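You operate a simulated robot arm through the tools that you are given. There is no shell and no other tool.

Carry out the task below with a simulated robot arm. There is one attempt and no reset: what you move stays moved.

## Task
Tighten whichever of clamps C1, C3 and C5 leaks and test again.
Fine: fan on first, then the leak test: the display shows the bin whose line leaks, follow that line to its clamp; two presses of the test button in all; only the leaking clamp is tightened; the levers stay.

Only the result counts: the job must be done as asked and must still hold three seconds after the hand-in. Knocking over, shifting, dropping, spilling or breaking anything else fails it.

## Robot
A 7-joint arm with a three-finger gripper, fixed in place. Base frame: the origin is at the foot of the arm, x ahead of it, y to its left, z up. Units: m, rad, N and s.
Its first joint turns from -2.897 to 2.897 rad. Payload 2.69 kg.
The TCP is the grasp point between the finger pads, 0.03 m short of the fingertips. In the tool frame z runs along the fingers and y along their closing line. The gripper opens to 0.128 m. The gripper's body begins 0.117 m behind the TCP.
Orientation is told as [roll, pitch, yaw] about the base's x, y, z axes, in that order, counted from this pose: with the fingers straight down and closing along the base's y, the tool's x points along the base's -x, its y along +y and its z along -z.

## Interface
- The arm moves only by the tool apply_moves. Its argument "motion" is a list of rows, each a list of 7 numbers: the shift along the tool's x, y, z in units of 30 mm (1.0 is 30 mm), then the turn, a rotation vector about the tool's x, y, z in units of 6 degrees (1.0 is 6 degrees), then the closure in counts, from 0 (fully open) to 255 (shut). In form: [[x, y, z, wx, wy, wz, claw], ...]. A call has 1 to 20 rows; each row shifts and turns the commanded pose from where the row before left it, along the tool's axes as they then stand. A call with a number of a shift or a turn outside -1 to 1 is refused whole. A row lasts 0.2 s, in which the tool goes at most 0.05 m and 0.15 rad; a call with a longer step from one row to the next is refused whole, and so is a gripper value outside its range. Where a pose cannot be reached the arm comes as near as it can. A force on the tool above 60 N (or 10 N above the force at the start of the call, whichever is more), or a blocked arm, ends the call early, and 0.2 s more pass. The fingers move at their own pace and stop on an object; they squeeze with about 38 N. The grip force told is the motor's: it shows also when the fingers shut on nothing. Time passes only in rows, and 0.2 s behind the last, so rows that do not move let the fingers close. The reply holds the time, the measured pose of the TCP, the force on the tool along the base axes, the opening and the grip force, in the units named above and with some noise, with the torque about the TCP (base axes, N m) and any sound that the robot's microphone picked up, and new pictures: "pictures" is both (left out), scene, wrist or none.
- Cameras (640 x 400 px; columns grow to the right, rows downward): "scene" is fixed at [0.0376, -0.6343, 1.2851]; the picture's right is [0.80, -0.60, 0.00], its down [-0.01, -0.01, -1.00] and it looks along [0.60, 0.80, -0.01] (base axes); focal length 315 px, centre (320, 200). "wrist" rides on the gripper at [0.058, 0.054, -0.131] in the tool frame; the picture's right is [-0.68, 0.74, 0.00], its down [-0.62, -0.57, -0.55] and it looks along [-0.40, -0.37, 0.84] (tool axes); focal length 234 px, centre (320, 200). There is no depth. A picture from a camera that has moved, and an enlarged one, comes with that camera's place and axes in the base frame and with its lens. The place of the scene camera against the robot may be out by one fixed shift of up to 0.025 m in any direction.
- raise_lower(by): slides the trunk up (or, below 0, down) by that many m; the arm rides with it, the base frame stays. It gives what a move gives, with no picture.
- close_up(camera, box): a new picture of the part [left, top, right, bottom] of that camera's present view, enlarged. No time passes.
- sign_off(): hands the job in; it is judged then, once.

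Places have to be worked out from the pictures, the camera data and where the tool is seen. Open the gripper and draw the arm clear of the work before you hand the job in, unless the task says otherwise.

The tools are called after "Emit:" as a command line: name --pt "numbers of a row" for each row, then --argument value for the rest, lists and objects as JSON in quotes. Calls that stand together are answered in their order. apply_moves: Moves the arm, as the interface text tells. Its arguments: {"type":"object","properties":{"motion":{"type":"array","items":{"type":"array","items":{"type":"number"}}},"pictures":{"type":"string","enum":["both","scene","wrist","none"]}},"required":["motion"]} The other tools are called the same way: raise_lower (by) slides the trunk up or down; close_up (camera, box) takes an enlarged picture of a part of a camera's view; sign_off () hands the job in.

At the start:

```text
t: 0.0
tcp_pos: [0.446, 0.5374, 1.5817]
ee_rot: [0.0, 0.0, 0.001]
ft_force: [0.2, 0.2, 0.8]
moment: [0.04, 0.01, 0.02]
finger_gap: 0.1279
gripper_force: 0.1
trunk travel left (down, up): [-0.275, 0.075]
```

scene: 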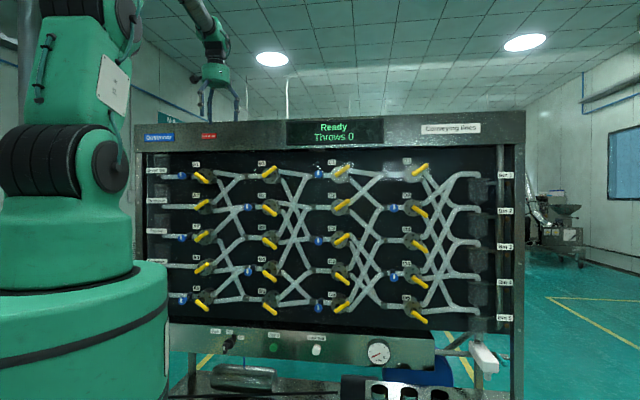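
wrist: 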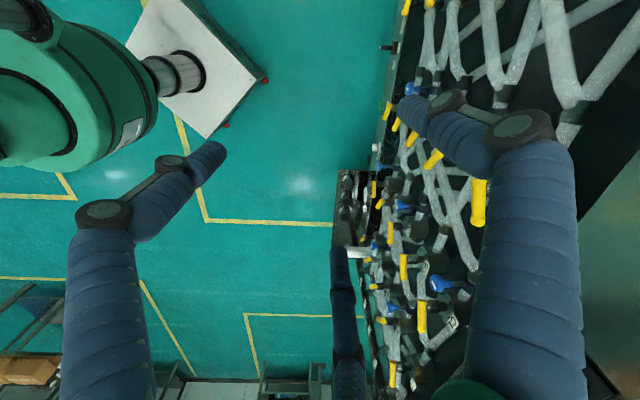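

The scene shows an upright panel with tangled lines, yellow levers, blue clamps, and a control strip along the bottom. I'll enlarge several parts of it to read labels and see the controls.

Emit:
close_up --camera "scene" --box '[140, 320, 440, 400]'

Emit:
close_up --camera "scene" --box '[140, 110, 340, 235]'

Emit:
close_up --camera "scene" --box '[320, 110, 520, 235]'

Emit:
close_up --camera "scene" --box '[140, 210, 340, 335]'

Emit:
close_up --camera "scene" --box '[320, 210, 520, 335]'

```text
2.13 times, centred on (290, 360) of scene
camera zoom: at [0.0376, -0.6343, 1.2851], right [0.8, -0.6, 0.0], down [-0.01, -0.01, -1.0], along [0.6, 0.8, -0.01], focal length 673 px, centre (384, -141)
```

zoom: 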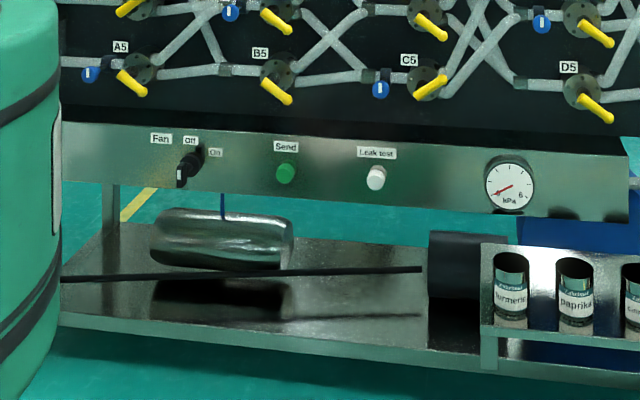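

```text
3.20 times, centred on (240, 172) of scene
camera zoom: at [0.0376, -0.6343, 1.2851], right [0.8, -0.6, 0.0], down [-0.01, -0.01, -1.0], along [0.6, 0.8, -0.01], focal length 1009 px, centre (576, 288)
```

zoom: 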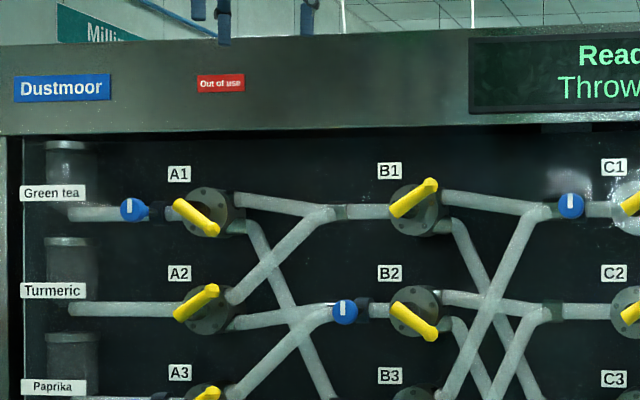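

```text
3.20 times, centred on (420, 172) of scene
camera zoom: at [0.0376, -0.6343, 1.2851], right [0.8, -0.6, 0.0], down [-0.01, -0.01, -1.0], along [0.6, 0.8, -0.01], focal length 1009 px, centre (0, 288)
```

zoom: 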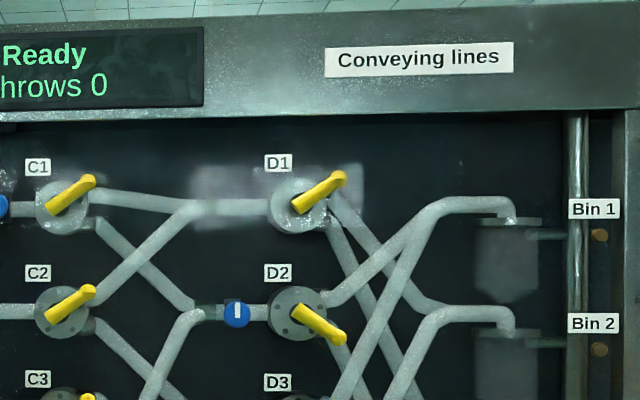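

```text
3.20 times, centred on (240, 272) of scene
camera zoom: at [0.0376, -0.6343, 1.2851], right [0.8, -0.6, 0.0], down [-0.01, -0.01, -1.0], along [0.6, 0.8, -0.01], focal length 1009 px, centre (576, -32)
```

zoom: 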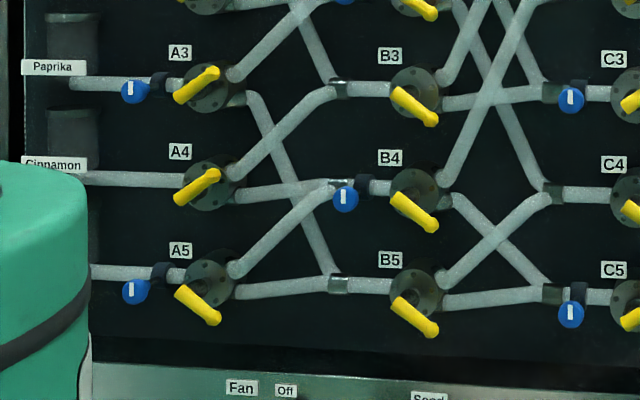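

```text
3.20 times, centred on (420, 272) of scene
camera zoom: at [0.0376, -0.6343, 1.2851], right [0.8, -0.6, 0.0], down [-0.01, -0.01, -1.0], along [0.6, 0.8, -0.01], focal length 1009 px, centre (0, -32)
```

zoom: 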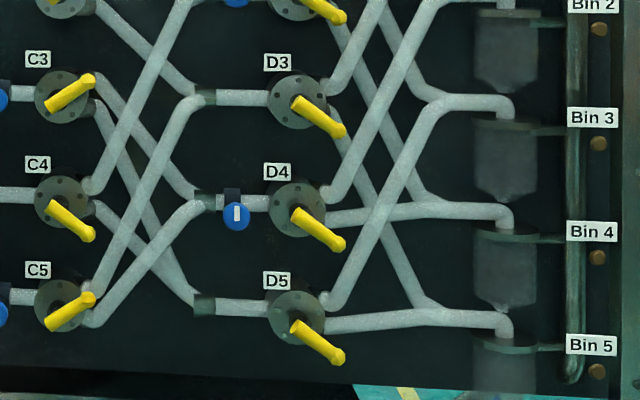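

I need a sense of depth, so I'll enlarge the wrist view of the panel and match features between the two cameras.

Emit:
close_up --camera "wrist" --box '[320, 200, 520, 400]'

Emit:
close_up --camera "wrist" --box '[320, 80, 520, 220]'

Emit:
close_up --camera "scene" --box '[300, 150, 380, 200]'

Emit:
close_up --camera "scene" --box '[200, 320, 340, 370]'

```text
2.00 times, centred on (420, 300) of wrist
camera zoom: at [0.3867, 0.5908, 1.7111], right [0.68, 0.74, 0.0], down [0.62, -0.57, 0.55], along [0.4, -0.37, -0.84], focal length 468 px, centre (120, 0)
```

zoom: 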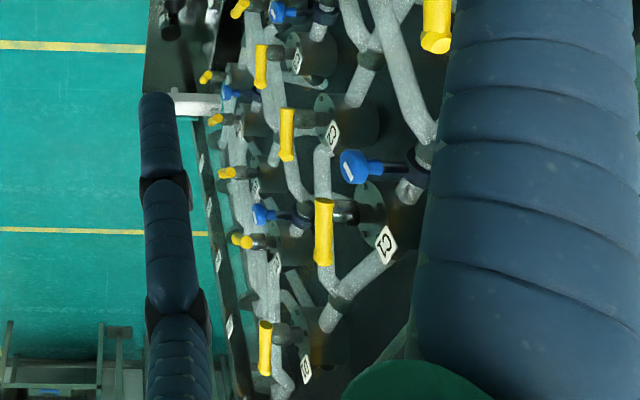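

```text
2.86 times, centred on (420, 150) of wrist
camera zoom: at [0.3867, 0.5908, 1.7111], right [0.68, 0.74, 0.0], down [0.62, -0.57, 0.55], along [0.4, -0.37, -0.84], focal length 669 px, centre (34, 343)
```

zoom: 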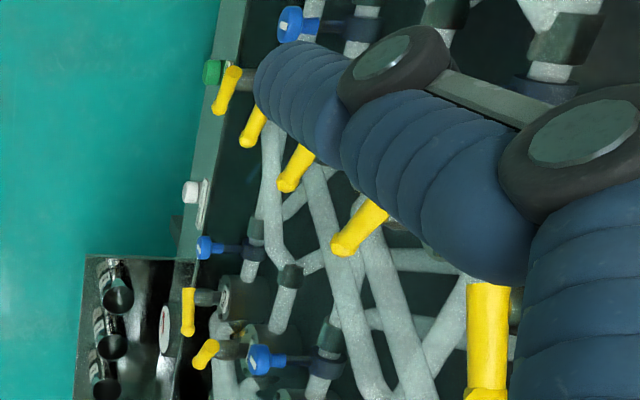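

```text
8.00 times, centred on (340, 175) of scene
camera zoom: at [0.0376, -0.6343, 1.2851], right [0.8, -0.6, 0.0], down [-0.01, -0.01, -1.0], along [0.6, 0.8, -0.01], focal length 2523 px, centre (160, 400)
```

zoom: 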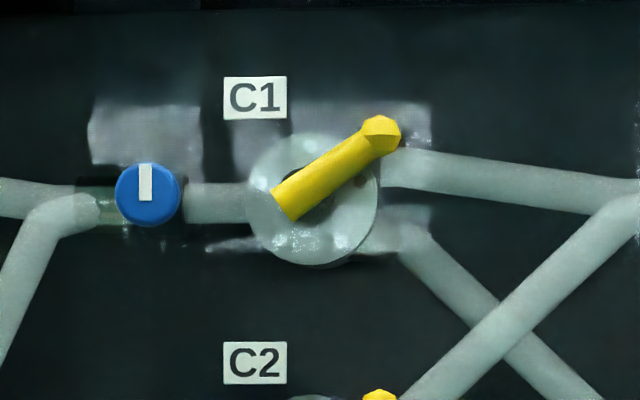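

```text
4.57 times, centred on (270, 345) of scene
camera zoom: at [0.0376, -0.6343, 1.2851], right [0.8, -0.6, 0.0], down [-0.01, -0.01, -1.0], along [0.6, 0.8, -0.01], focal length 1442 px, centre (549, -463)
```

zoom: 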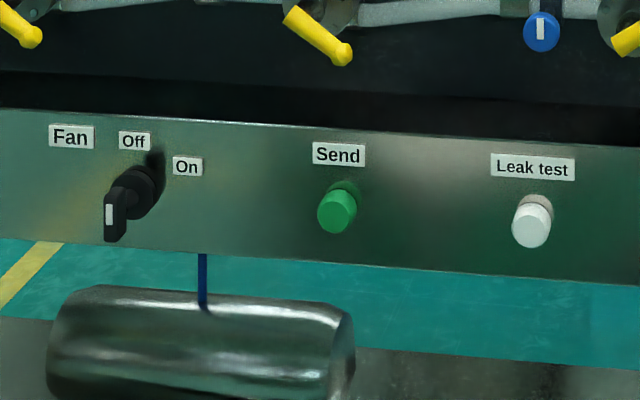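

C1's label triangulates to about (0.93, 0.47, 1.44). The panel stands at 45 degrees facing the robot, about 0.99 m from the base axis, with the test button near (0.875, 0.51, 0.59). I'll first turn the tool in place so the fingers point horizontally at the panel, closing horizontally.

Emit:
apply_moves --pt "0 0 0 -1 -1 0 0" --pt "0 0 0 -1 -1 0 0" --pt "0 0 0 -1 -1 0 0" --pt "0 0 0 -1 -1 0 0" --pt "0 0 0 -1 -1 0 0" --pt "0 0 0 -1 -1 0 0" --pt "0 0 0 -1 -1 0 0" --pt "0 0 0 -1 -1 0 0" --pt "0 0 0 -1 -1 0 0" --pt "0 0 0 -1 -1 0 0" --pt "0 0 0 -0.607 -0.607 0 0" --pt "0 0 0 0 0 -1 0" --pt "0 0 0 0 0 -1 0" --pt "0 0 0 0 0 -1 0" --pt "0 0 0 0 0 -1 0" --pt "0 0 0 0 0 -1 0" --pt "0 0 0 0 0 -1 0" --pt "0 0 0 0 0 -1 0" --pt "0 0 0 0 0 -0.5 0" --pictures "both"

```text
t: 4.0
tcp_pos: [0.4362, 0.537, 1.5917]
ee_rot: [-1.452, -1.57, 2.238]
ft_force: [0.3, -0.2, -0.2]
moment: [0.01, -0.02, 0.06]
finger_gap: 0.1277
gripper_force: 0.0
out of reach, approached as far as the arm can: row 11
trunk travel left (down, up): [-0.275, 0.075]
camera wrist: at [0.3058, 0.4835, 1.5313], right [-0.52, 0.52, 0.68], down [0.01, -0.79, 0.62], along [0.85, 0.33, 0.4], focal length 234 px, centre (320, 200)
```

scene: 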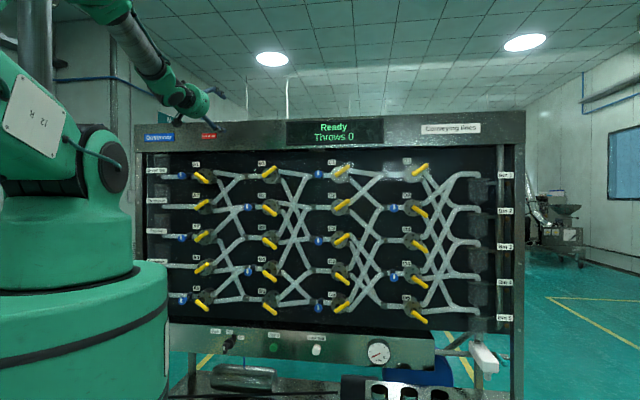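
wrist: 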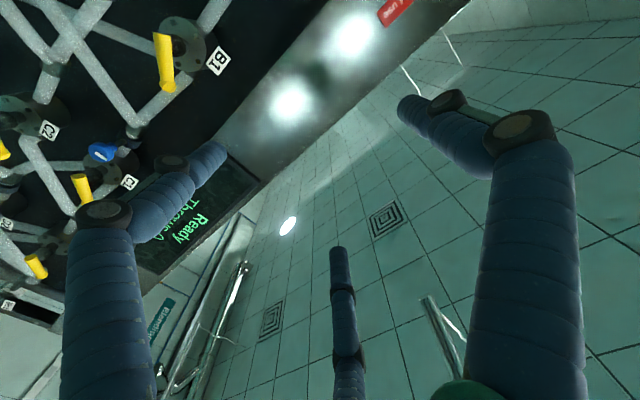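

The tool now points at the panel with the fingers closing horizontally, as intended. I'll take a close look at the gripper's shape, since the wrist view appears to show three blue finger parts.

Emit:
close_up --camera "scene" --box '[130, 40, 290, 140]'

Emit:
apply_moves --pt "0 0 0 0 0 0 255" --pt "0 0 0 0 0 0 255" --pt "0 0 0 0 0 0 255" --pictures "both"

```text
4.00 times, centred on (210, 90) of scene
camera zoom: at [0.0376, -0.6343, 1.2851], right [0.8, -0.6, 0.0], down [-0.01, -0.01, -1.0], along [0.6, 0.8, -0.01], focal length 1261 px, centre (760, 640)
```

zoom: 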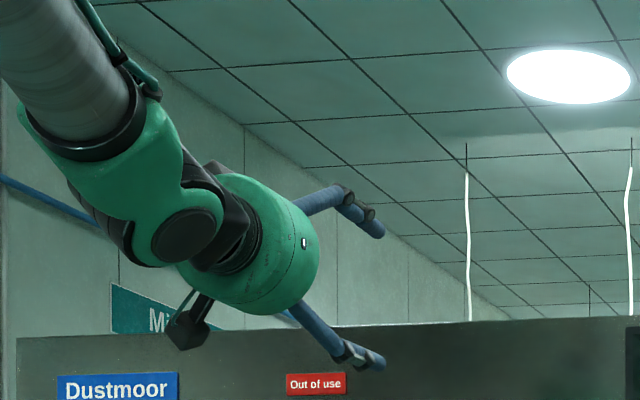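

```text
t: 4.8
tcp_pos: [0.4364, 0.539, 1.5901]
ee_rot: [-0.618, -1.571, 1.405]
ft_force: [-0.1, 0.1, 0.4]
moment: [0.02, -0.03, 0.0]
finger_gap: 0.0021
gripper_force: 31.6
trunk travel left (down, up): [-0.275, 0.075]
camera wrist: at [0.3057, 0.4836, 1.5314], right [-0.52, 0.52, 0.68], down [0.01, -0.79, 0.62], along [0.85, 0.33, 0.4], focal length 234 px, centre (320, 200)
```

scene: 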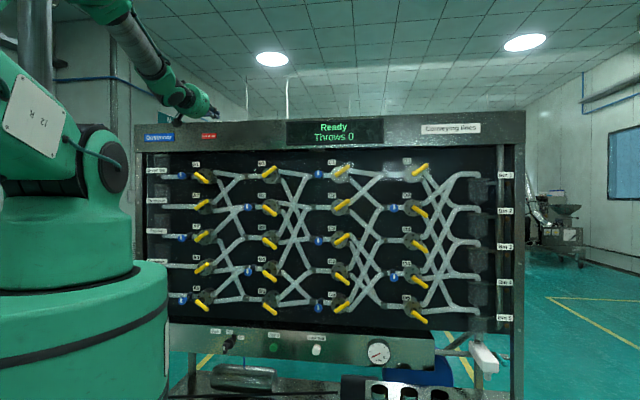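
wrist: 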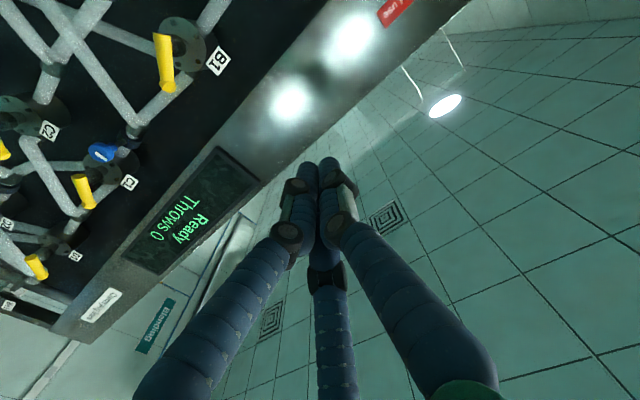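

The gripper looks like three jaws visually, centring at the TCP, with one jaw on +y. I'll keep the fingers shut and lower the trunk so that the low control strip comes within reach.

Emit:
raise_lower --by -0.275

```text
t: 7.6
tcp_pos: [0.4374, 0.5382, 1.3162]
ee_rot: [2.97, -1.571, -2.185]
ft_force: [0.5, -1.1, 0.1]
moment: [-0.01, 0.05, 0.04]
finger_gap: 0.0023
gripper_force: 30.9
trunk travel left (down, up): [0.0, 0.35]
```

The TCP is now at z 1.316, about 0.3 m in front of the panel. I'll descend parallel to the panel towards the fan knob, drawing back slightly on the way.

Emit:
apply_moves --pt "1 0.1 -0.2 0 0 0 255" --pt "1 0.1 -0.2 0 0 0 255" --pt "1 0.1 -0.2 0 0 0 255" --pt "1 0.1 -0.2 0 0 0 255" --pt "1 0.1 -0.2 0 0 0 255" --pt "1 0.1 -0.2 0 0 0 255" --pt "1 0.1 -0.2 0 0 0 255" --pt "1 0.1 -0.2 0 0 0 255" --pt "1 0.1 -0.2 0 0 0 255" --pt "1 0.1 -0.2 0 0 0 255" --pt "1 0.1 0 0 0 0 255" --pt "1 0.1 0 0 0 0 255" --pt "1 0.1 0 0 0 0 255" --pt "1 0.1 0 0 0 0 255" --pt "1 0.1 0 0 0 0 255" --pt "1 0.1 0 0 0 0 255" --pictures "both"

```text
t: 11.0
tcp_pos: [0.3536, 0.5424, 0.8491]
ee_rot: [-1.337, -1.552, 2.115]
ft_force: [-0.1, -0.6, 0.6]
moment: [-0.03, 0.01, 0.01]
finger_gap: 0.0021
gripper_force: 31.4
out of reach, approached as far as the arm can: row 15, 16
trunk travel left (down, up): [0.0, 0.35]
camera wrist: at [0.2226, 0.4881, 0.7899], right [-0.52, 0.54, 0.66], down [0.0, -0.78, 0.63], along [0.85, 0.33, 0.41], focal length 234 px, centre (320, 200)
```

scene: 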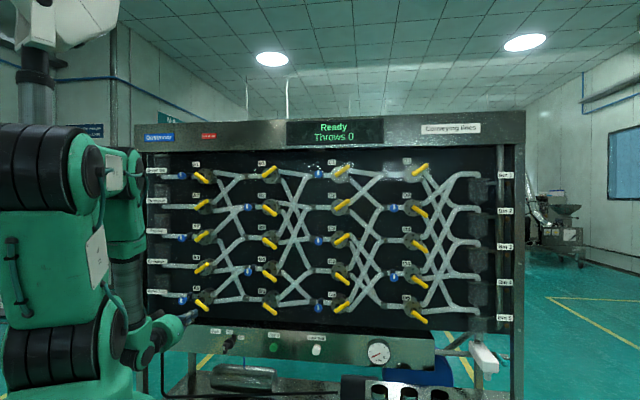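
wrist: 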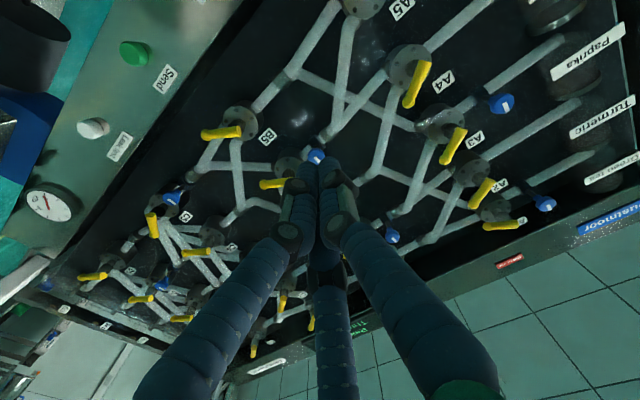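

The arm was getting too folded at 0.63 m out, with the tool at (0.354, 0.542, 0.849). I'll move forward to about 0.75 m from the axis while descending toward the control strip.

Emit:
apply_moves --pt "0.2 0.1 0.9 0 0 0 255" --pt "0.2 0.1 0.9 0 0 0 255" --pt "0.2 0.1 0.9 0 0 0 255" --pt "0.5 0.1 0.7 0 0 0 255" --pt "1 0.1 0.3 0 0 0 255" --pt "1 0 0.1 0 0 0 255" --pt "1 0 0 0 0 0 255" --pt "1 0 0 0 0 0 255" --pt "1 0 0 0 0 0 255" --pictures "both"

```text
t: 13.0
tcp_pos: [0.4125, 0.6583, 0.6933]
ee_rot: [-1.542, -1.55, 2.318]
ft_force: [-0.2, -0.1, 0.3]
moment: [-0.05, 0.09, -0.02]
finger_gap: 0.0021
gripper_force: 31.9
out of reach, approached as far as the arm can: row 1, 6, 7, 8, 9
trunk travel left (down, up): [0.0, 0.35]
camera wrist: at [0.2813, 0.6037, 0.6328], right [-0.53, 0.54, 0.66], down [0.0, -0.78, 0.63], along [0.85, 0.33, 0.41], focal length 234 px, centre (320, 200)
```

scene: 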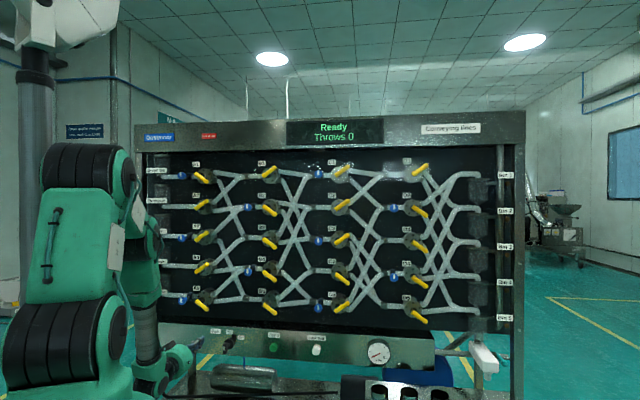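
wrist: 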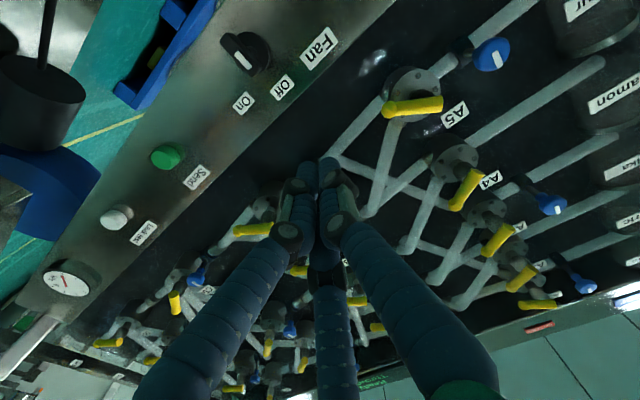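

The fan knob is now in the wrist view at (245, 50). I'll enlarge it to see its shape and how it points towards "Off" and "On".

Emit:
close_up --camera "wrist" --box '[190, 10, 350, 110]'

Emit:
close_up --camera "wrist" --box '[80, 120, 240, 220]'

Emit:
close_up --camera "scene" --box '[200, 325, 280, 375]'

```text
4.00 times, centred on (270, 60) of wrist
camera zoom: at [0.2813, 0.6037, 0.6328], right [-0.53, 0.54, 0.66], down [0.0, -0.78, 0.63], along [0.85, 0.33, 0.41], focal length 937 px, centre (520, 760)
```

zoom: 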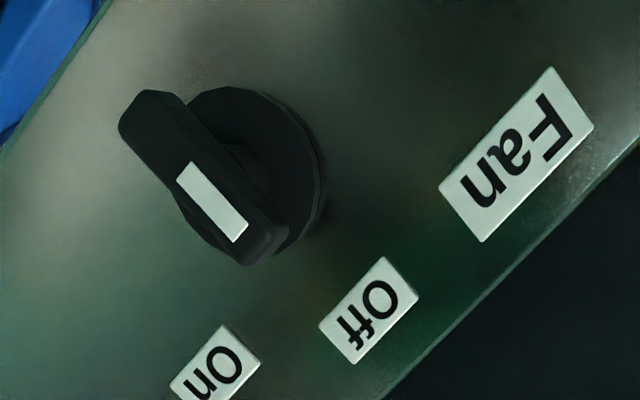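

```text
4.00 times, centred on (160, 170) of wrist
camera zoom: at [0.2813, 0.6037, 0.6328], right [-0.53, 0.54, 0.66], down [0.0, -0.78, 0.63], along [0.85, 0.33, 0.41], focal length 937 px, centre (960, 320)
```

zoom: 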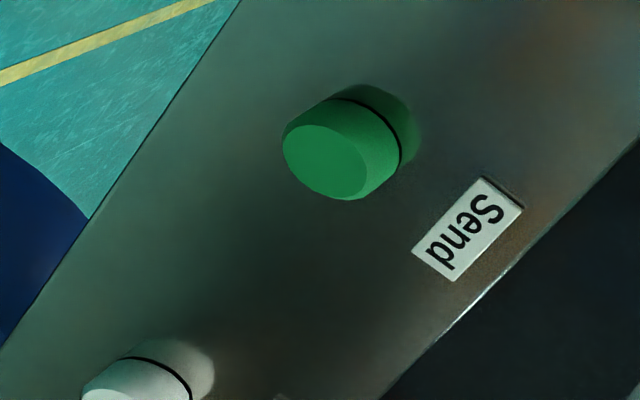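

```text
8.00 times, centred on (240, 350) of scene
camera zoom: at [0.0376, -0.6343, 1.2851], right [0.8, -0.6, 0.0], down [-0.01, -0.01, -1.0], along [0.6, 0.8, -0.01], focal length 2523 px, centre (960, -1000)
```

zoom: 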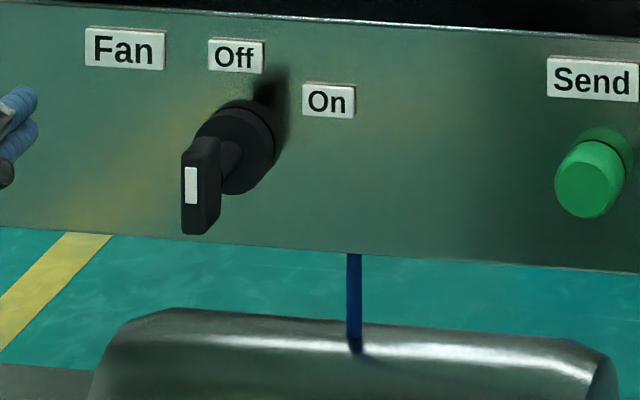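

The knob is a bar handle pointing straight up to "Off", and "On" sits about 60 degrees clockwise. Its pivot is near u≈-0.158 along the panel and z≈0.583. The arm can't go lower with a level tool, so I'll pitch the tool down 30 degrees and look again.

Emit:
apply_moves --pt "0 0 0 0 1 0 255" --pt "0 0 0 0 1 0 255" --pt "0 0 0 0 1 0 255" --pt "0 0 0 0 1 0 255" --pt "0 0 0 0 1 0 255" --pt "0 0 0 0 0 0 255" --pictures "both"

```text
t: 14.4
tcp_pos: [0.4108, 0.6581, 0.692]
ee_rot: [-0.001, -1.046, 0.785]
ft_force: [0.2, 0.1, 0.7]
moment: [0.0, 0.02, -0.03]
finger_gap: 0.002
gripper_force: 30.9
trunk travel left (down, up): [0.0, 0.35]
camera wrist: at [0.2717, 0.5958, 0.7063], right [-0.28, 0.76, 0.58], down [0.28, -0.52, 0.81], along [0.92, 0.39, -0.07], focal length 234 px, centre (320, 200)
```

scene: 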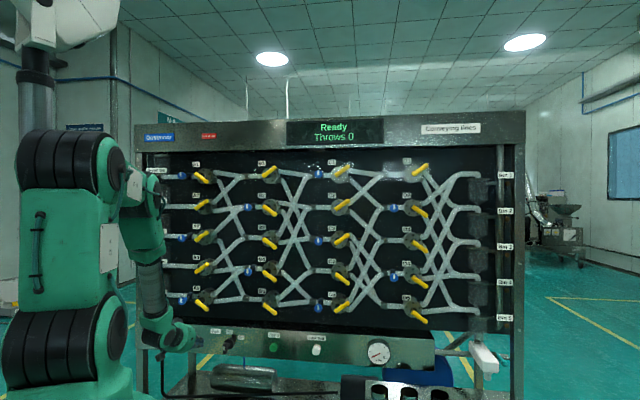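
wrist: 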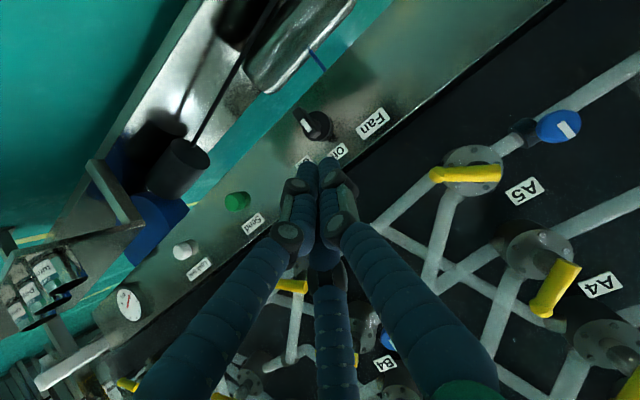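

The tool now pitches exactly 30 degrees down. I'll enlarge the knob and buttons in this new view to triangulate them with the wrist camera only.

Emit:
close_up --camera "wrist" --box '[260, 90, 400, 177.5]'

Emit:
close_up --camera "wrist" --box '[140, 170, 300, 270]'

```text
4.57 times, centred on (330, 134) of wrist
camera zoom: at [0.2717, 0.5958, 0.7063], right [-0.28, 0.76, 0.58], down [0.28, -0.52, 0.81], along [0.92, 0.39, -0.07], focal length 1070 px, centre (274, 503)
```

zoom: 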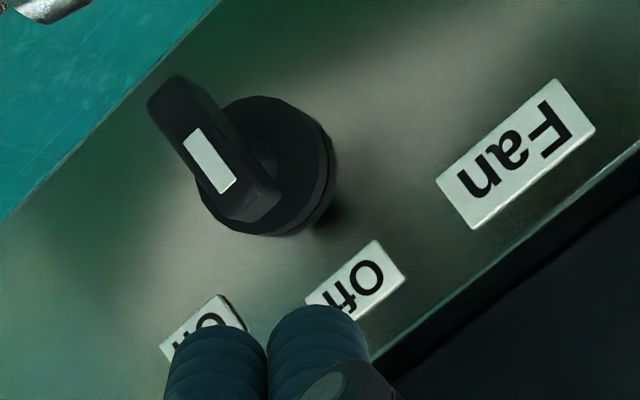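

```text
4.00 times, centred on (220, 220) of wrist
camera zoom: at [0.2717, 0.5958, 0.7063], right [-0.28, 0.76, 0.58], down [0.28, -0.52, 0.81], along [0.92, 0.39, -0.07], focal length 937 px, centre (720, 120)
```

zoom: 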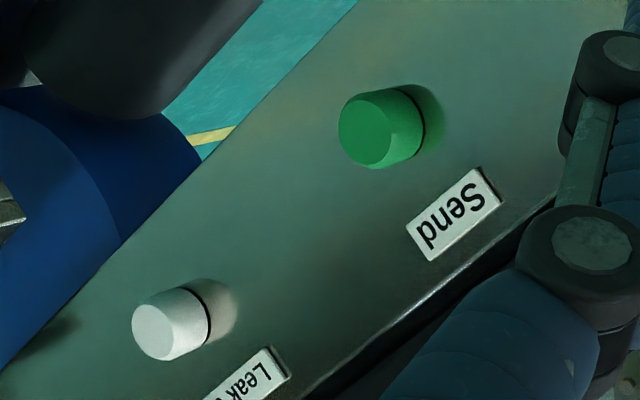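

Triangulating with the wrist camera alone puts the panel face at m≈0.99 from the base axis along the 45-degree normal. The fan bar's front is at m≈0.926, u≈-0.154, z≈0.58, and the white test button at u≈0.256, z≈0.58, front at m≈0.972. I'll half-open the fingers and move to a pre-grasp about 0.1 m short of the bar.

Emit:
apply_moves --pt "0.1 -0.18 0.86 0 0 0 120" --pt "0.1 -0.18 0.86 0 0 0 120" --pt "0.1 -0.18 0.86 0 0 0 120" --pt "0.1 -0.18 0.86 0 0 0 120" --pt "0 0 0 0 0 0 120" --pictures "both"

```text
t: 15.6
tcp_pos: [0.4845, 0.7048, 0.6301]
ee_rot: [0.001, -1.048, 0.788]
ft_force: [-0.7, 0.3, 0.3]
moment: [-0.02, -0.03, 0.01]
finger_gap: 0.0677
gripper_force: 0.1
trunk travel left (down, up): [0.0, 0.35]
camera wrist: at [0.3452, 0.6412, 0.6434], right [-0.28, 0.76, 0.59], down [0.28, -0.52, 0.81], along [0.92, 0.39, -0.07], focal length 234 px, centre (320, 200)
```

scene: 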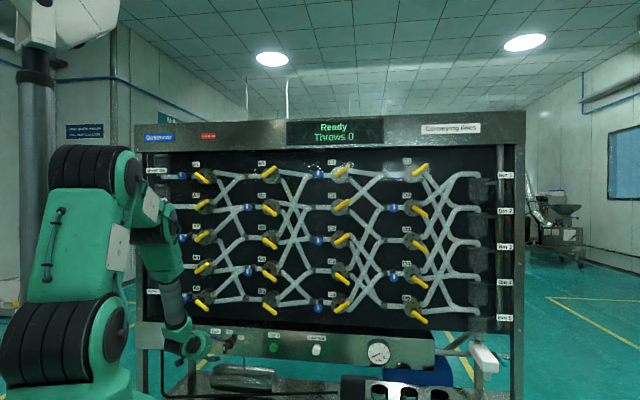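
wrist: 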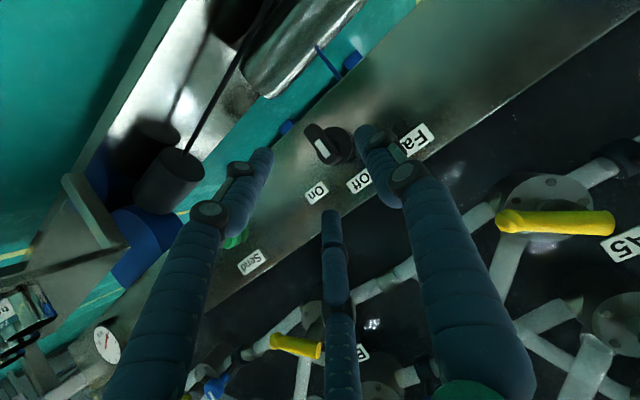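

The pre-grasp is reached at u≈-0.156, m≈0.841, z≈0.630, with the knob roughly between the fingers. I'll enlarge it to refine its position before closing in.

Emit:
close_up --camera "wrist" --box '[240, 100, 400, 200]'

```text
4.00 times, centred on (320, 150) of wrist
camera zoom: at [0.3452, 0.6412, 0.6434], right [-0.28, 0.76, 0.59], down [0.28, -0.52, 0.81], along [0.92, 0.39, -0.07], focal length 937 px, centre (320, 400)
```

zoom: 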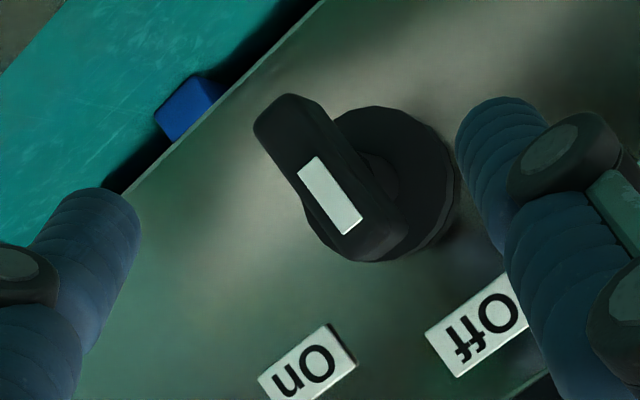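

The bar centre refines to u≈-0.153, m≈0.928, z≈0.580. I'll advance about 0.102 m along the tool axis so the fingers straddle the bar.

Emit:
apply_moves --pt "-0.01 -0.015 0.85 0 0 0 120" --pt "-0.01 -0.015 0.85 0 0 0 120" --pt "-0.01 -0.015 0.85 0 0 0 120" --pt "-0.01 -0.015 0.85 0 0 0 120" --pt "0 0 0 0 0 0 120" --pictures "both"

Emit:
close_up --camera "wrist" --box '[200, 60, 440, 210]'

```text
t: 16.8
tcp_pos: [0.5505, 0.765, 0.5803]
ee_rot: [0.0, -1.047, 0.786]
ft_force: [-0.8, -0.4, -0.1]
moment: [0.02, -0.01, -0.02]
finger_gap: 0.0675
gripper_force: 0.0
trunk travel left (down, up): [0.0, 0.35]
camera wrist: at [0.411, 0.7022, 0.5947], right [-0.28, 0.76, 0.59], down [0.28, -0.52, 0.81], along [0.92, 0.39, -0.07], focal length 234 px, centre (320, 200)
```

scene: 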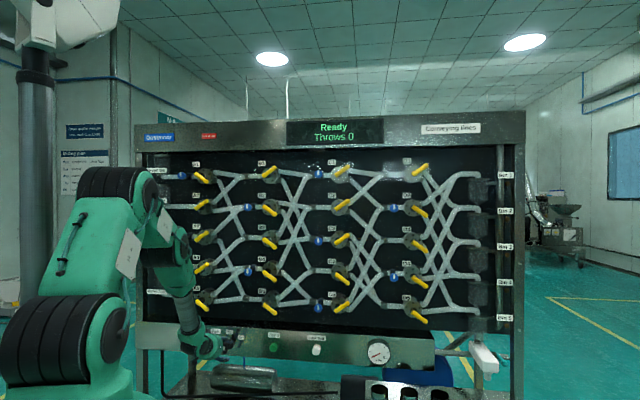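
wrist: 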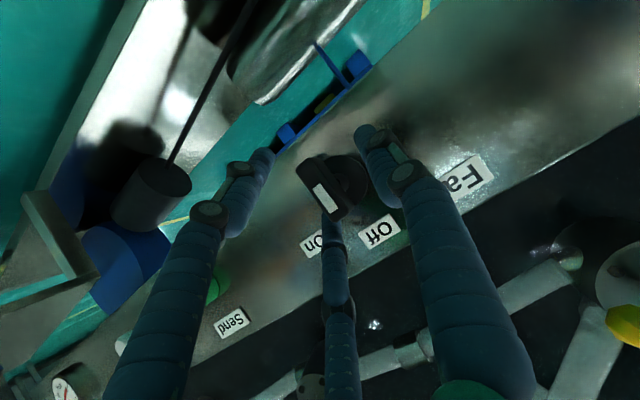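

```text
2.67 times, centred on (320, 135) of wrist
camera zoom: at [0.411, 0.7022, 0.5947], right [-0.28, 0.76, 0.59], down [0.28, -0.52, 0.81], along [0.92, 0.39, -0.07], focal length 624 px, centre (320, 373)
```

zoom: 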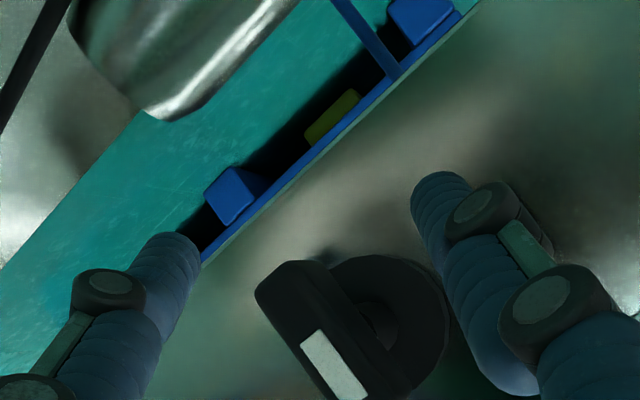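

The TCP is at the bar (u≈-0.152, m≈0.930, z≈0.580) with no contact force. I'll close the fingers on the bar.

Emit:
apply_moves --pt "0 0 0 0 0 0 160" --pt "0 0 0 0 0 0 200" --pt "0 0 0 0 0 0 255" --pt "0 0 0 0 0 0 255" --pictures "wrist"

```text
t: 17.7
tcp_pos: [0.5561, 0.761, 0.5842]
ee_rot: [0.006, -1.051, 0.771]
ft_force: [-1.8, -11.4, 7.7]
moment: [0.24, -0.21, 0.19]
finger_gap: 0.0262
gripper_force: 44.8
trunk travel left (down, up): [0.0, 0.35]
stopped in row 4: the force on the tool passed its limit at 66 N (the readings are from after the stop); the commanded pose is now the measured one
camera wrist: at [0.4162, 0.7001, 0.5966], right [-0.28, 0.76, 0.59], down [0.28, -0.52, 0.81], along [0.92, 0.38, -0.06], focal length 234 px, centre (320, 200)
```

wrist: 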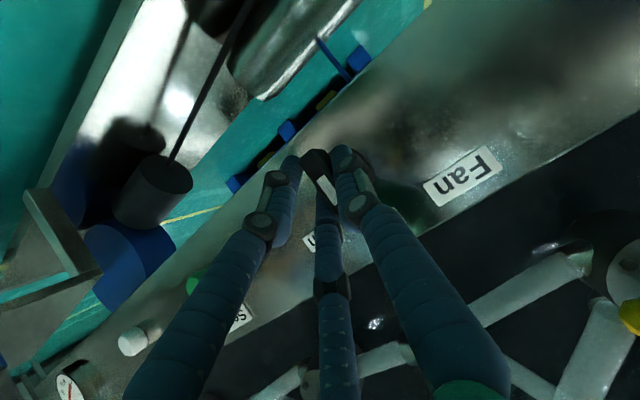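

Closing stopped at a 26 mm opening with a 66 N peak, and the hand was drawn about 7 mm to the right. I'll look at how the bar sits in the fingers.

Emit:
close_up --camera "wrist" --box '[240, 110, 400, 210]'

Emit:
close_up --camera "scene" --box '[180, 315, 280, 377.5]'

```text
4.00 times, centred on (320, 160) of wrist
camera zoom: at [0.4162, 0.7001, 0.5966], right [-0.28, 0.76, 0.59], down [0.28, -0.52, 0.81], along [0.92, 0.38, -0.06], focal length 937 px, centre (320, 360)
```

zoom: 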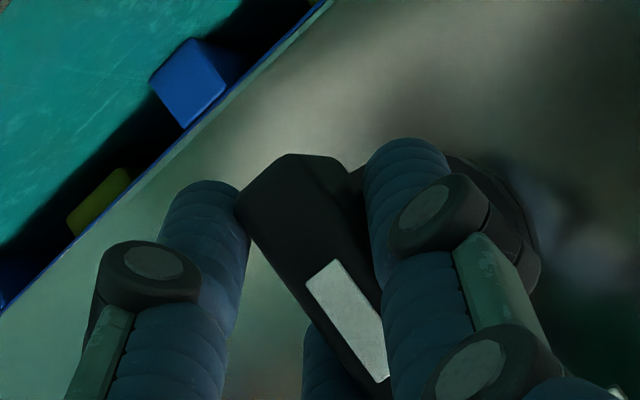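

```text
6.40 times, centred on (230, 346) of scene
camera zoom: at [0.0376, -0.6343, 1.2851], right [0.8, -0.6, 0.0], down [-0.01, -0.01, -1.0], along [0.6, 0.8, -0.01], focal length 2018 px, centre (896, -736)
```

zoom: 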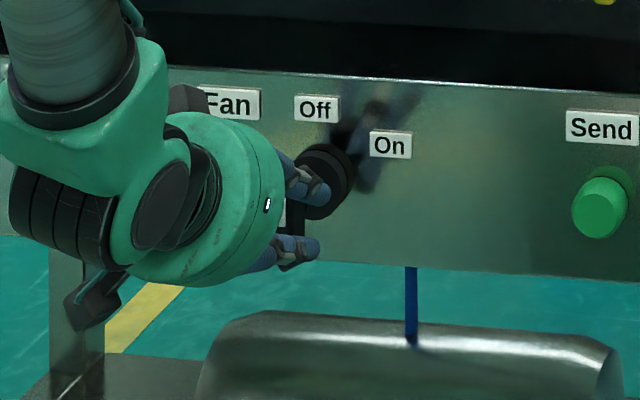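

The bar sits squarely in the fingers. I'll turn the tool clockwise about the panel normal through the knob's axis, 30 degrees first, and check the force.

Emit:
apply_moves --pt "0.024 -0.014 0.014 -0.5 0 0.866 255" --pt "0.024 -0.014 0.014 -0.5 0 0.866 255" --pt "0.024 -0.014 0.014 -0.5 0 0.866 255" --pt "0.024 -0.014 0.014 -0.5 0 0.866 255" --pt "0.024 -0.014 0.014 -0.5 0 0.866 255" --pictures "both"

Emit:
close_up --camera "wrist" --box '[240, 110, 400, 210]'

```text
t: 18.9
tcp_pos: [0.5559, 0.7608, 0.5823]
ee_rot: [0.213, -1.041, 0.592]
ft_force: [8.4, -20.6, 17.8]
moment: [0.23, -0.23, -0.32]
finger_gap: 0.026
gripper_force: 45.3
out of reach, approached as far as the arm can: row 2, 3, 4, 5
trunk travel left (down, up): [0.0, 0.35]
camera wrist: at [0.4171, 0.6979, 0.6012], right [-0.23, 0.71, 0.66], down [0.33, -0.58, 0.74], along [0.91, 0.39, -0.1], focal length 234 px, centre (320, 200)
```

scene: 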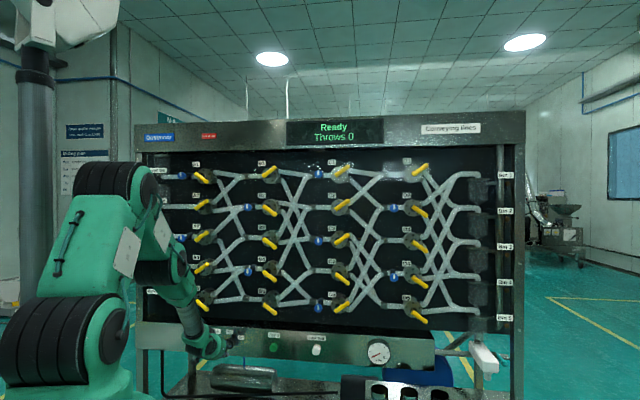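
wrist: 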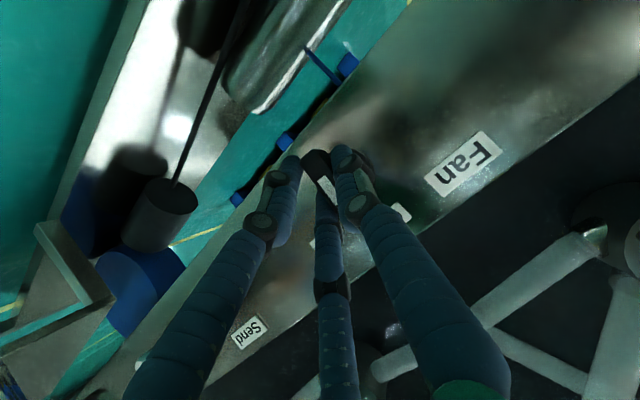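

```text
4.00 times, centred on (320, 160) of wrist
camera zoom: at [0.4171, 0.6979, 0.6012], right [-0.23, 0.71, 0.66], down [0.33, -0.58, 0.74], along [0.91, 0.39, -0.1], focal length 937 px, centre (320, 360)
```

zoom: 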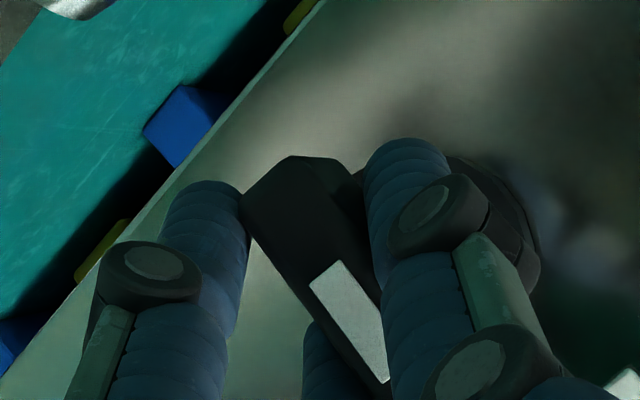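

Only about 6 degrees of turn was reachable about the panel normal because a wrist limit is hit, though the bar did follow the fingers. I'll loosen the grip slightly and turn about the tool's own axis instead, using the fingers like a loose wrench.

Emit:
apply_moves --pt "0 0 0 0 0 0 190" --pt "0.024 0 0 0 0 1 190" --pt "0.024 0 0 0 0 1 190" --pt "0.024 0 0 0 0 1 190" --pt "0.024 0 0 0 0 1 190" --pictures "both"

Emit:
close_up --camera "wrist" --box '[240, 110, 400, 210]'

```text
t: 19.6
tcp_pos: [0.5577, 0.776, 0.5745]
ee_rot: [0.436, -0.974, 0.291]
ft_force: [16.0, -8.9, -1.6]
moment: [0.01, 0.13, -0.53]
finger_gap: 0.0424
gripper_force: 7.7
out of reach, approached as far as the arm can: row 2, 3
trunk travel left (down, up): [0.0, 0.35]
stopped in row 3: the force on the tool passed its limit at 98 N (the readings are from after the stop); the commanded pose is now the measured one
camera wrist: at [0.4159, 0.7266, 0.6054], right [-0.07, 0.67, 0.73], down [0.34, -0.67, 0.65], along [0.94, 0.3, -0.18], focal length 234 px, centre (320, 200)
```

scene: 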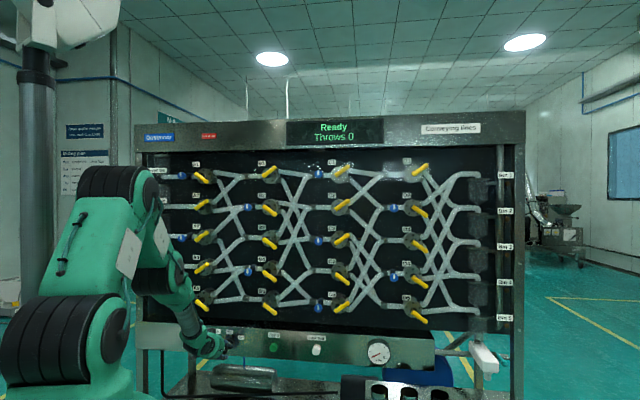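
wrist: 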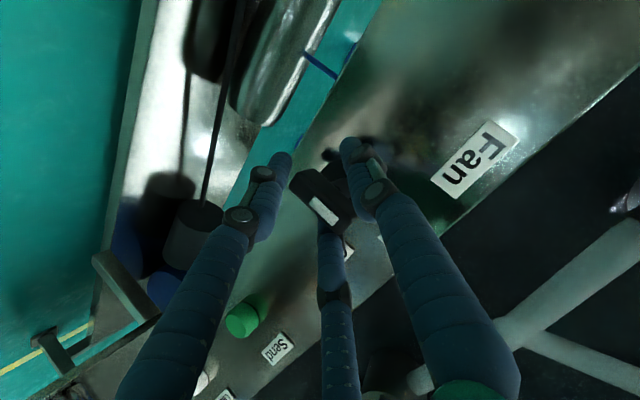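

```text
4.00 times, centred on (320, 160) of wrist
camera zoom: at [0.4159, 0.7266, 0.6054], right [-0.07, 0.67, 0.73], down [0.34, -0.67, 0.65], along [0.94, 0.3, -0.18], focal length 937 px, centre (320, 360)
```

zoom: 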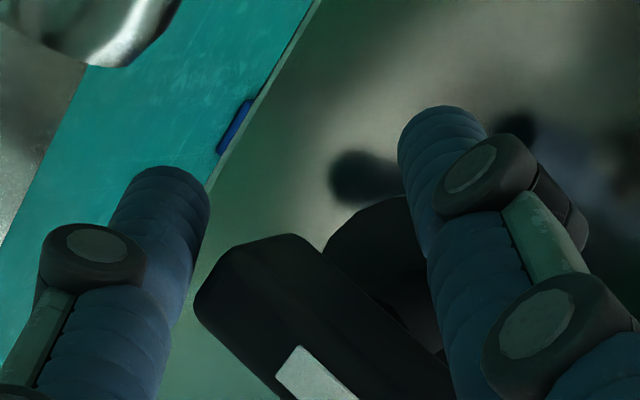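

That jumped: a pent-up command caused a 98 N peak, and the hand settled at u≈-0.154, m≈0.943, z≈0.575. I'll open the fingers, back out along the tool axis, and check how the bar now points.

Emit:
apply_moves --pt "0 0 0 0 0 0 120" --pt "0 0 0 0 0 0 120" --pt "0 0 -0.5 0 0 0 120" --pt "0 0 -0.8 0 0 0 120" --pt "0 0 -0.8 0 0 0 120" --pt "0 0 -0.8 0 0 0 120" --pictures "both"

Emit:
close_up --camera "wrist" --box '[240, 100, 400, 200]'

Emit:
close_up --camera "scene" --box '[180, 315, 280, 377.5]'

```text
t: 21.1
tcp_pos: [0.5046, 0.7504, 0.6269]
ee_rot: [0.409, -0.972, 0.309]
ft_force: [0.3, 0.2, 0.1]
moment: [0.01, -0.01, 0.01]
finger_gap: 0.0682
gripper_force: 0.0
out of reach, approached as far as the arm can: row 4, 5, 6
trunk travel left (down, up): [0.0, 0.35]
camera wrist: at [0.3626, 0.7035, 0.6584], right [-0.07, 0.69, 0.72], down [0.33, -0.67, 0.67], along [0.94, 0.29, -0.18], focal length 234 px, centre (320, 200)
```

scene: 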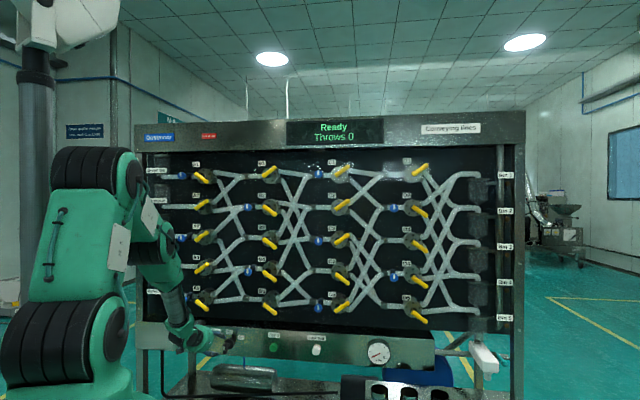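
wrist: 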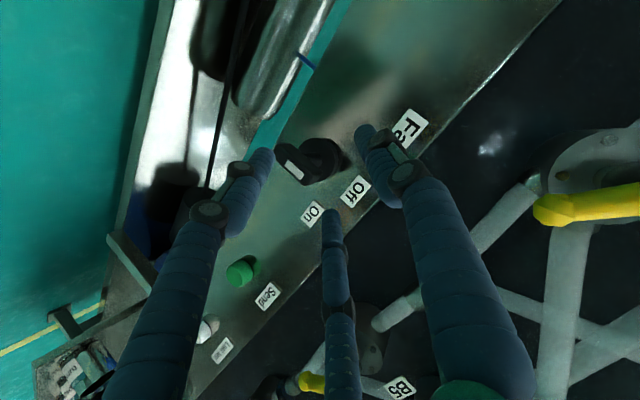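

```text
4.00 times, centred on (320, 150) of wrist
camera zoom: at [0.3626, 0.7035, 0.6584], right [-0.07, 0.69, 0.72], down [0.33, -0.67, 0.67], along [0.94, 0.29, -0.18], focal length 937 px, centre (320, 400)
```

zoom: 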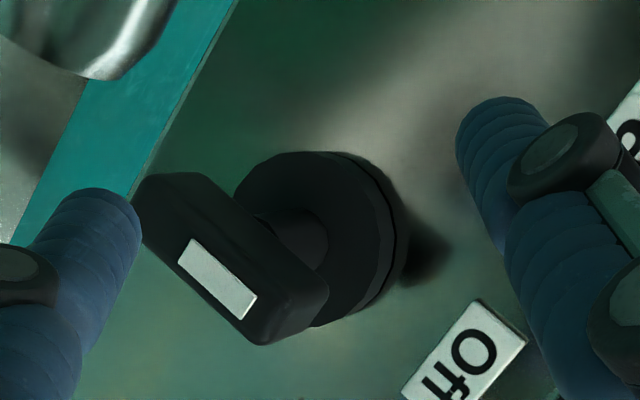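

```text
6.40 times, centred on (230, 346) of scene
camera zoom: at [0.0376, -0.6343, 1.2851], right [0.8, -0.6, 0.0], down [-0.01, -0.01, -1.0], along [0.6, 0.8, -0.01], focal length 2018 px, centre (896, -736)
```

zoom: 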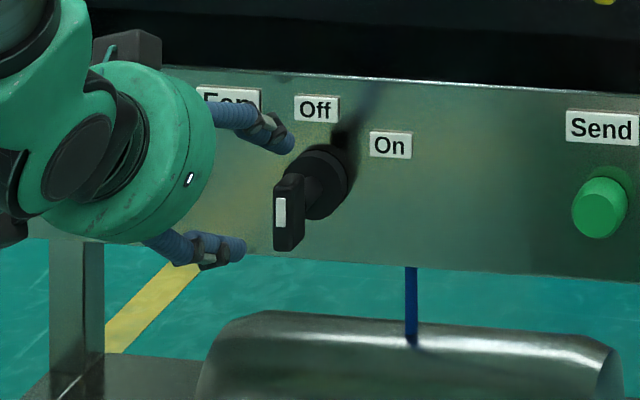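

The bar is still vertical at Off, so nothing has changed. Since even the retreat was limited, the last joint looks near its positive end. I'll unwind the tool by a half turn (negative roll) to leave room for clockwise turns, backing off a little at the same time.

Emit:
apply_moves --pt "0 0 0 0 0 -1 120" --pt "0 0 0 0 0 -1 120" --pt "0 0 -0.3 0 0 -1 120" --pt "0 0 -0.3 0 0 -1 120" --pt "0 0 -0.3 0 0 -1 120" --pt "0 0 -0.3 0 0 -1 120" --pt "0 0 0 0 0 -1 120" --pt "0 0 0 0 0 -1 120" --pt "0 0 0 0 0 -1 120" --pt "0 0 0 0 0 -1 120" --pt "0 0 0 0 0 -1 120" --pt "0 0 0 0 0 -1 120" --pt "0 0 0 0 0 -1 120" --pt "0 0 0 0 0 -1 120" --pt "0 0 0 0 0 -1 120" --pt "0 0 0 0 0 -1 120" --pictures "wrist"

```text
t: 24.4
tcp_pos: [0.4805, 0.7305, 0.6462]
ee_rot: [-1.028, -0.149, 2.29]
ft_force: [0.2, -0.6, 0.3]
moment: [0.0, -0.01, -0.01]
finger_gap: 0.0678
gripper_force: 0.1
trunk travel left (down, up): [0.0, 0.35]
camera wrist: at [0.4154, 0.5934, 0.6571], right [-0.79, 0.32, -0.52], down [-0.46, 0.25, 0.85], along [0.41, 0.91, -0.05], focal length 234 px, centre (320, 200)
```

wrist: 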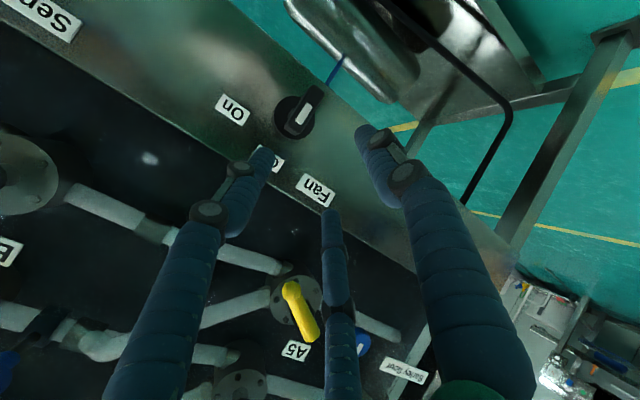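

The roll went smoothly to about -80 degrees. I'll roll another -100 degrees so the fingers again close horizontally with plenty of clockwise travel, and shift right towards the knob axis.

Emit:
apply_moves --pt "0 0 0 0 0 -1 120" --pt "0 0 0 0 0 -1 120" --pt "0 0 0 0 0 -1 120" --pt "0 0 0 0 0 -1 120" --pt "0 0 0 0 0 -1 120" --pt "0 0 0 0 0 -1 120" --pt "0 0 0 0 0 -1 120" --pt "0 0 0 0 0 -1 120" --pt "0 0 0 0 0 -1 120" --pt "0 0 0 0 0 -1 120" --pt "0 0 0 0 0 -1 120" --pt "0 0 0 0 0 -1 120" --pt "0 0 0 0 0 -1 120" --pt "0 0 0 0 0 -1 120" --pt "0 0 0 0 0 -1 120" --pt "0 0 0 0 0 -1 120" --pt "0 0 0 0 0 -0.67 120" --pictures "both"

```text
t: 28.1
tcp_pos: [0.4808, 0.7299, 0.6452]
ee_rot: [0.002, 1.034, -2.332]
ft_force: [-0.4, -0.2, -0.3]
moment: [-0.02, -0.01, 0.02]
finger_gap: 0.0677
gripper_force: 0.0
trunk travel left (down, up): [0.0, 0.35]
camera wrist: at [0.4621, 0.634, 0.7616], right [0.29, -0.76, -0.58], down [-0.95, -0.18, -0.25], along [0.09, 0.63, -0.77], focal length 234 px, centre (320, 200)
```

scene: 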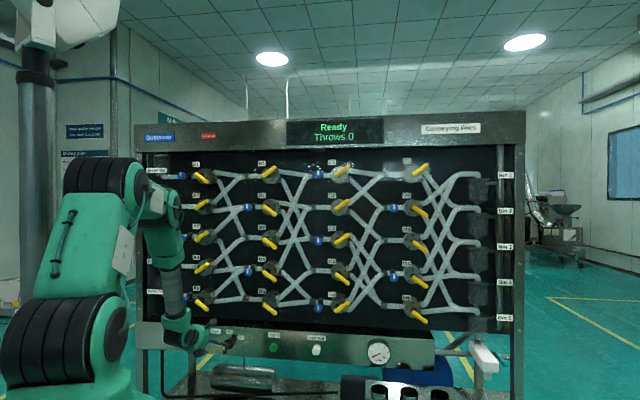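
wrist: 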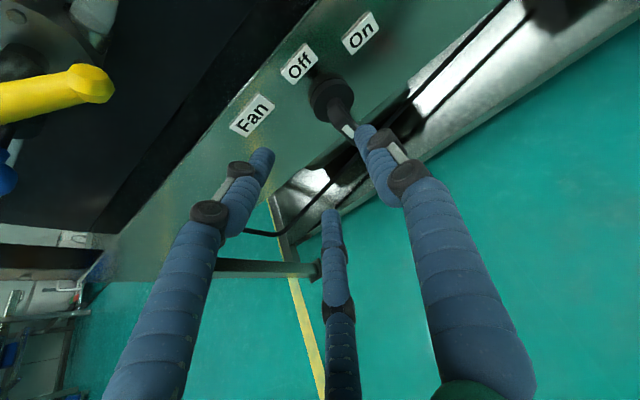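

The tool is now rolled half a turn, with its y axis pointing right along the panel, and all rows were reached. I'll test whether a flatter 20-degree pitch is reachable here, since that suits turning the knob better, and trim the small yaw error.

Emit:
apply_moves --pt "0 0 0 -0.2 0 0.12 120" --pt "0 0 0 0 0.8 0 120" --pt "0 0 0 0 0.8 0 120" --pt "0 0 0 0 0 0 120" --pictures "none"

```text
t: 29.1
tcp_pos: [0.4816, 0.7311, 0.6454]
ee_rot: [-0.002, 1.206, -2.362]
ft_force: [0.3, -0.3, 0.5]
moment: [0.0, -0.04, 0.0]
finger_gap: 0.0676
gripper_force: 0.0
trunk travel left (down, up): [0.0, 0.35]
```

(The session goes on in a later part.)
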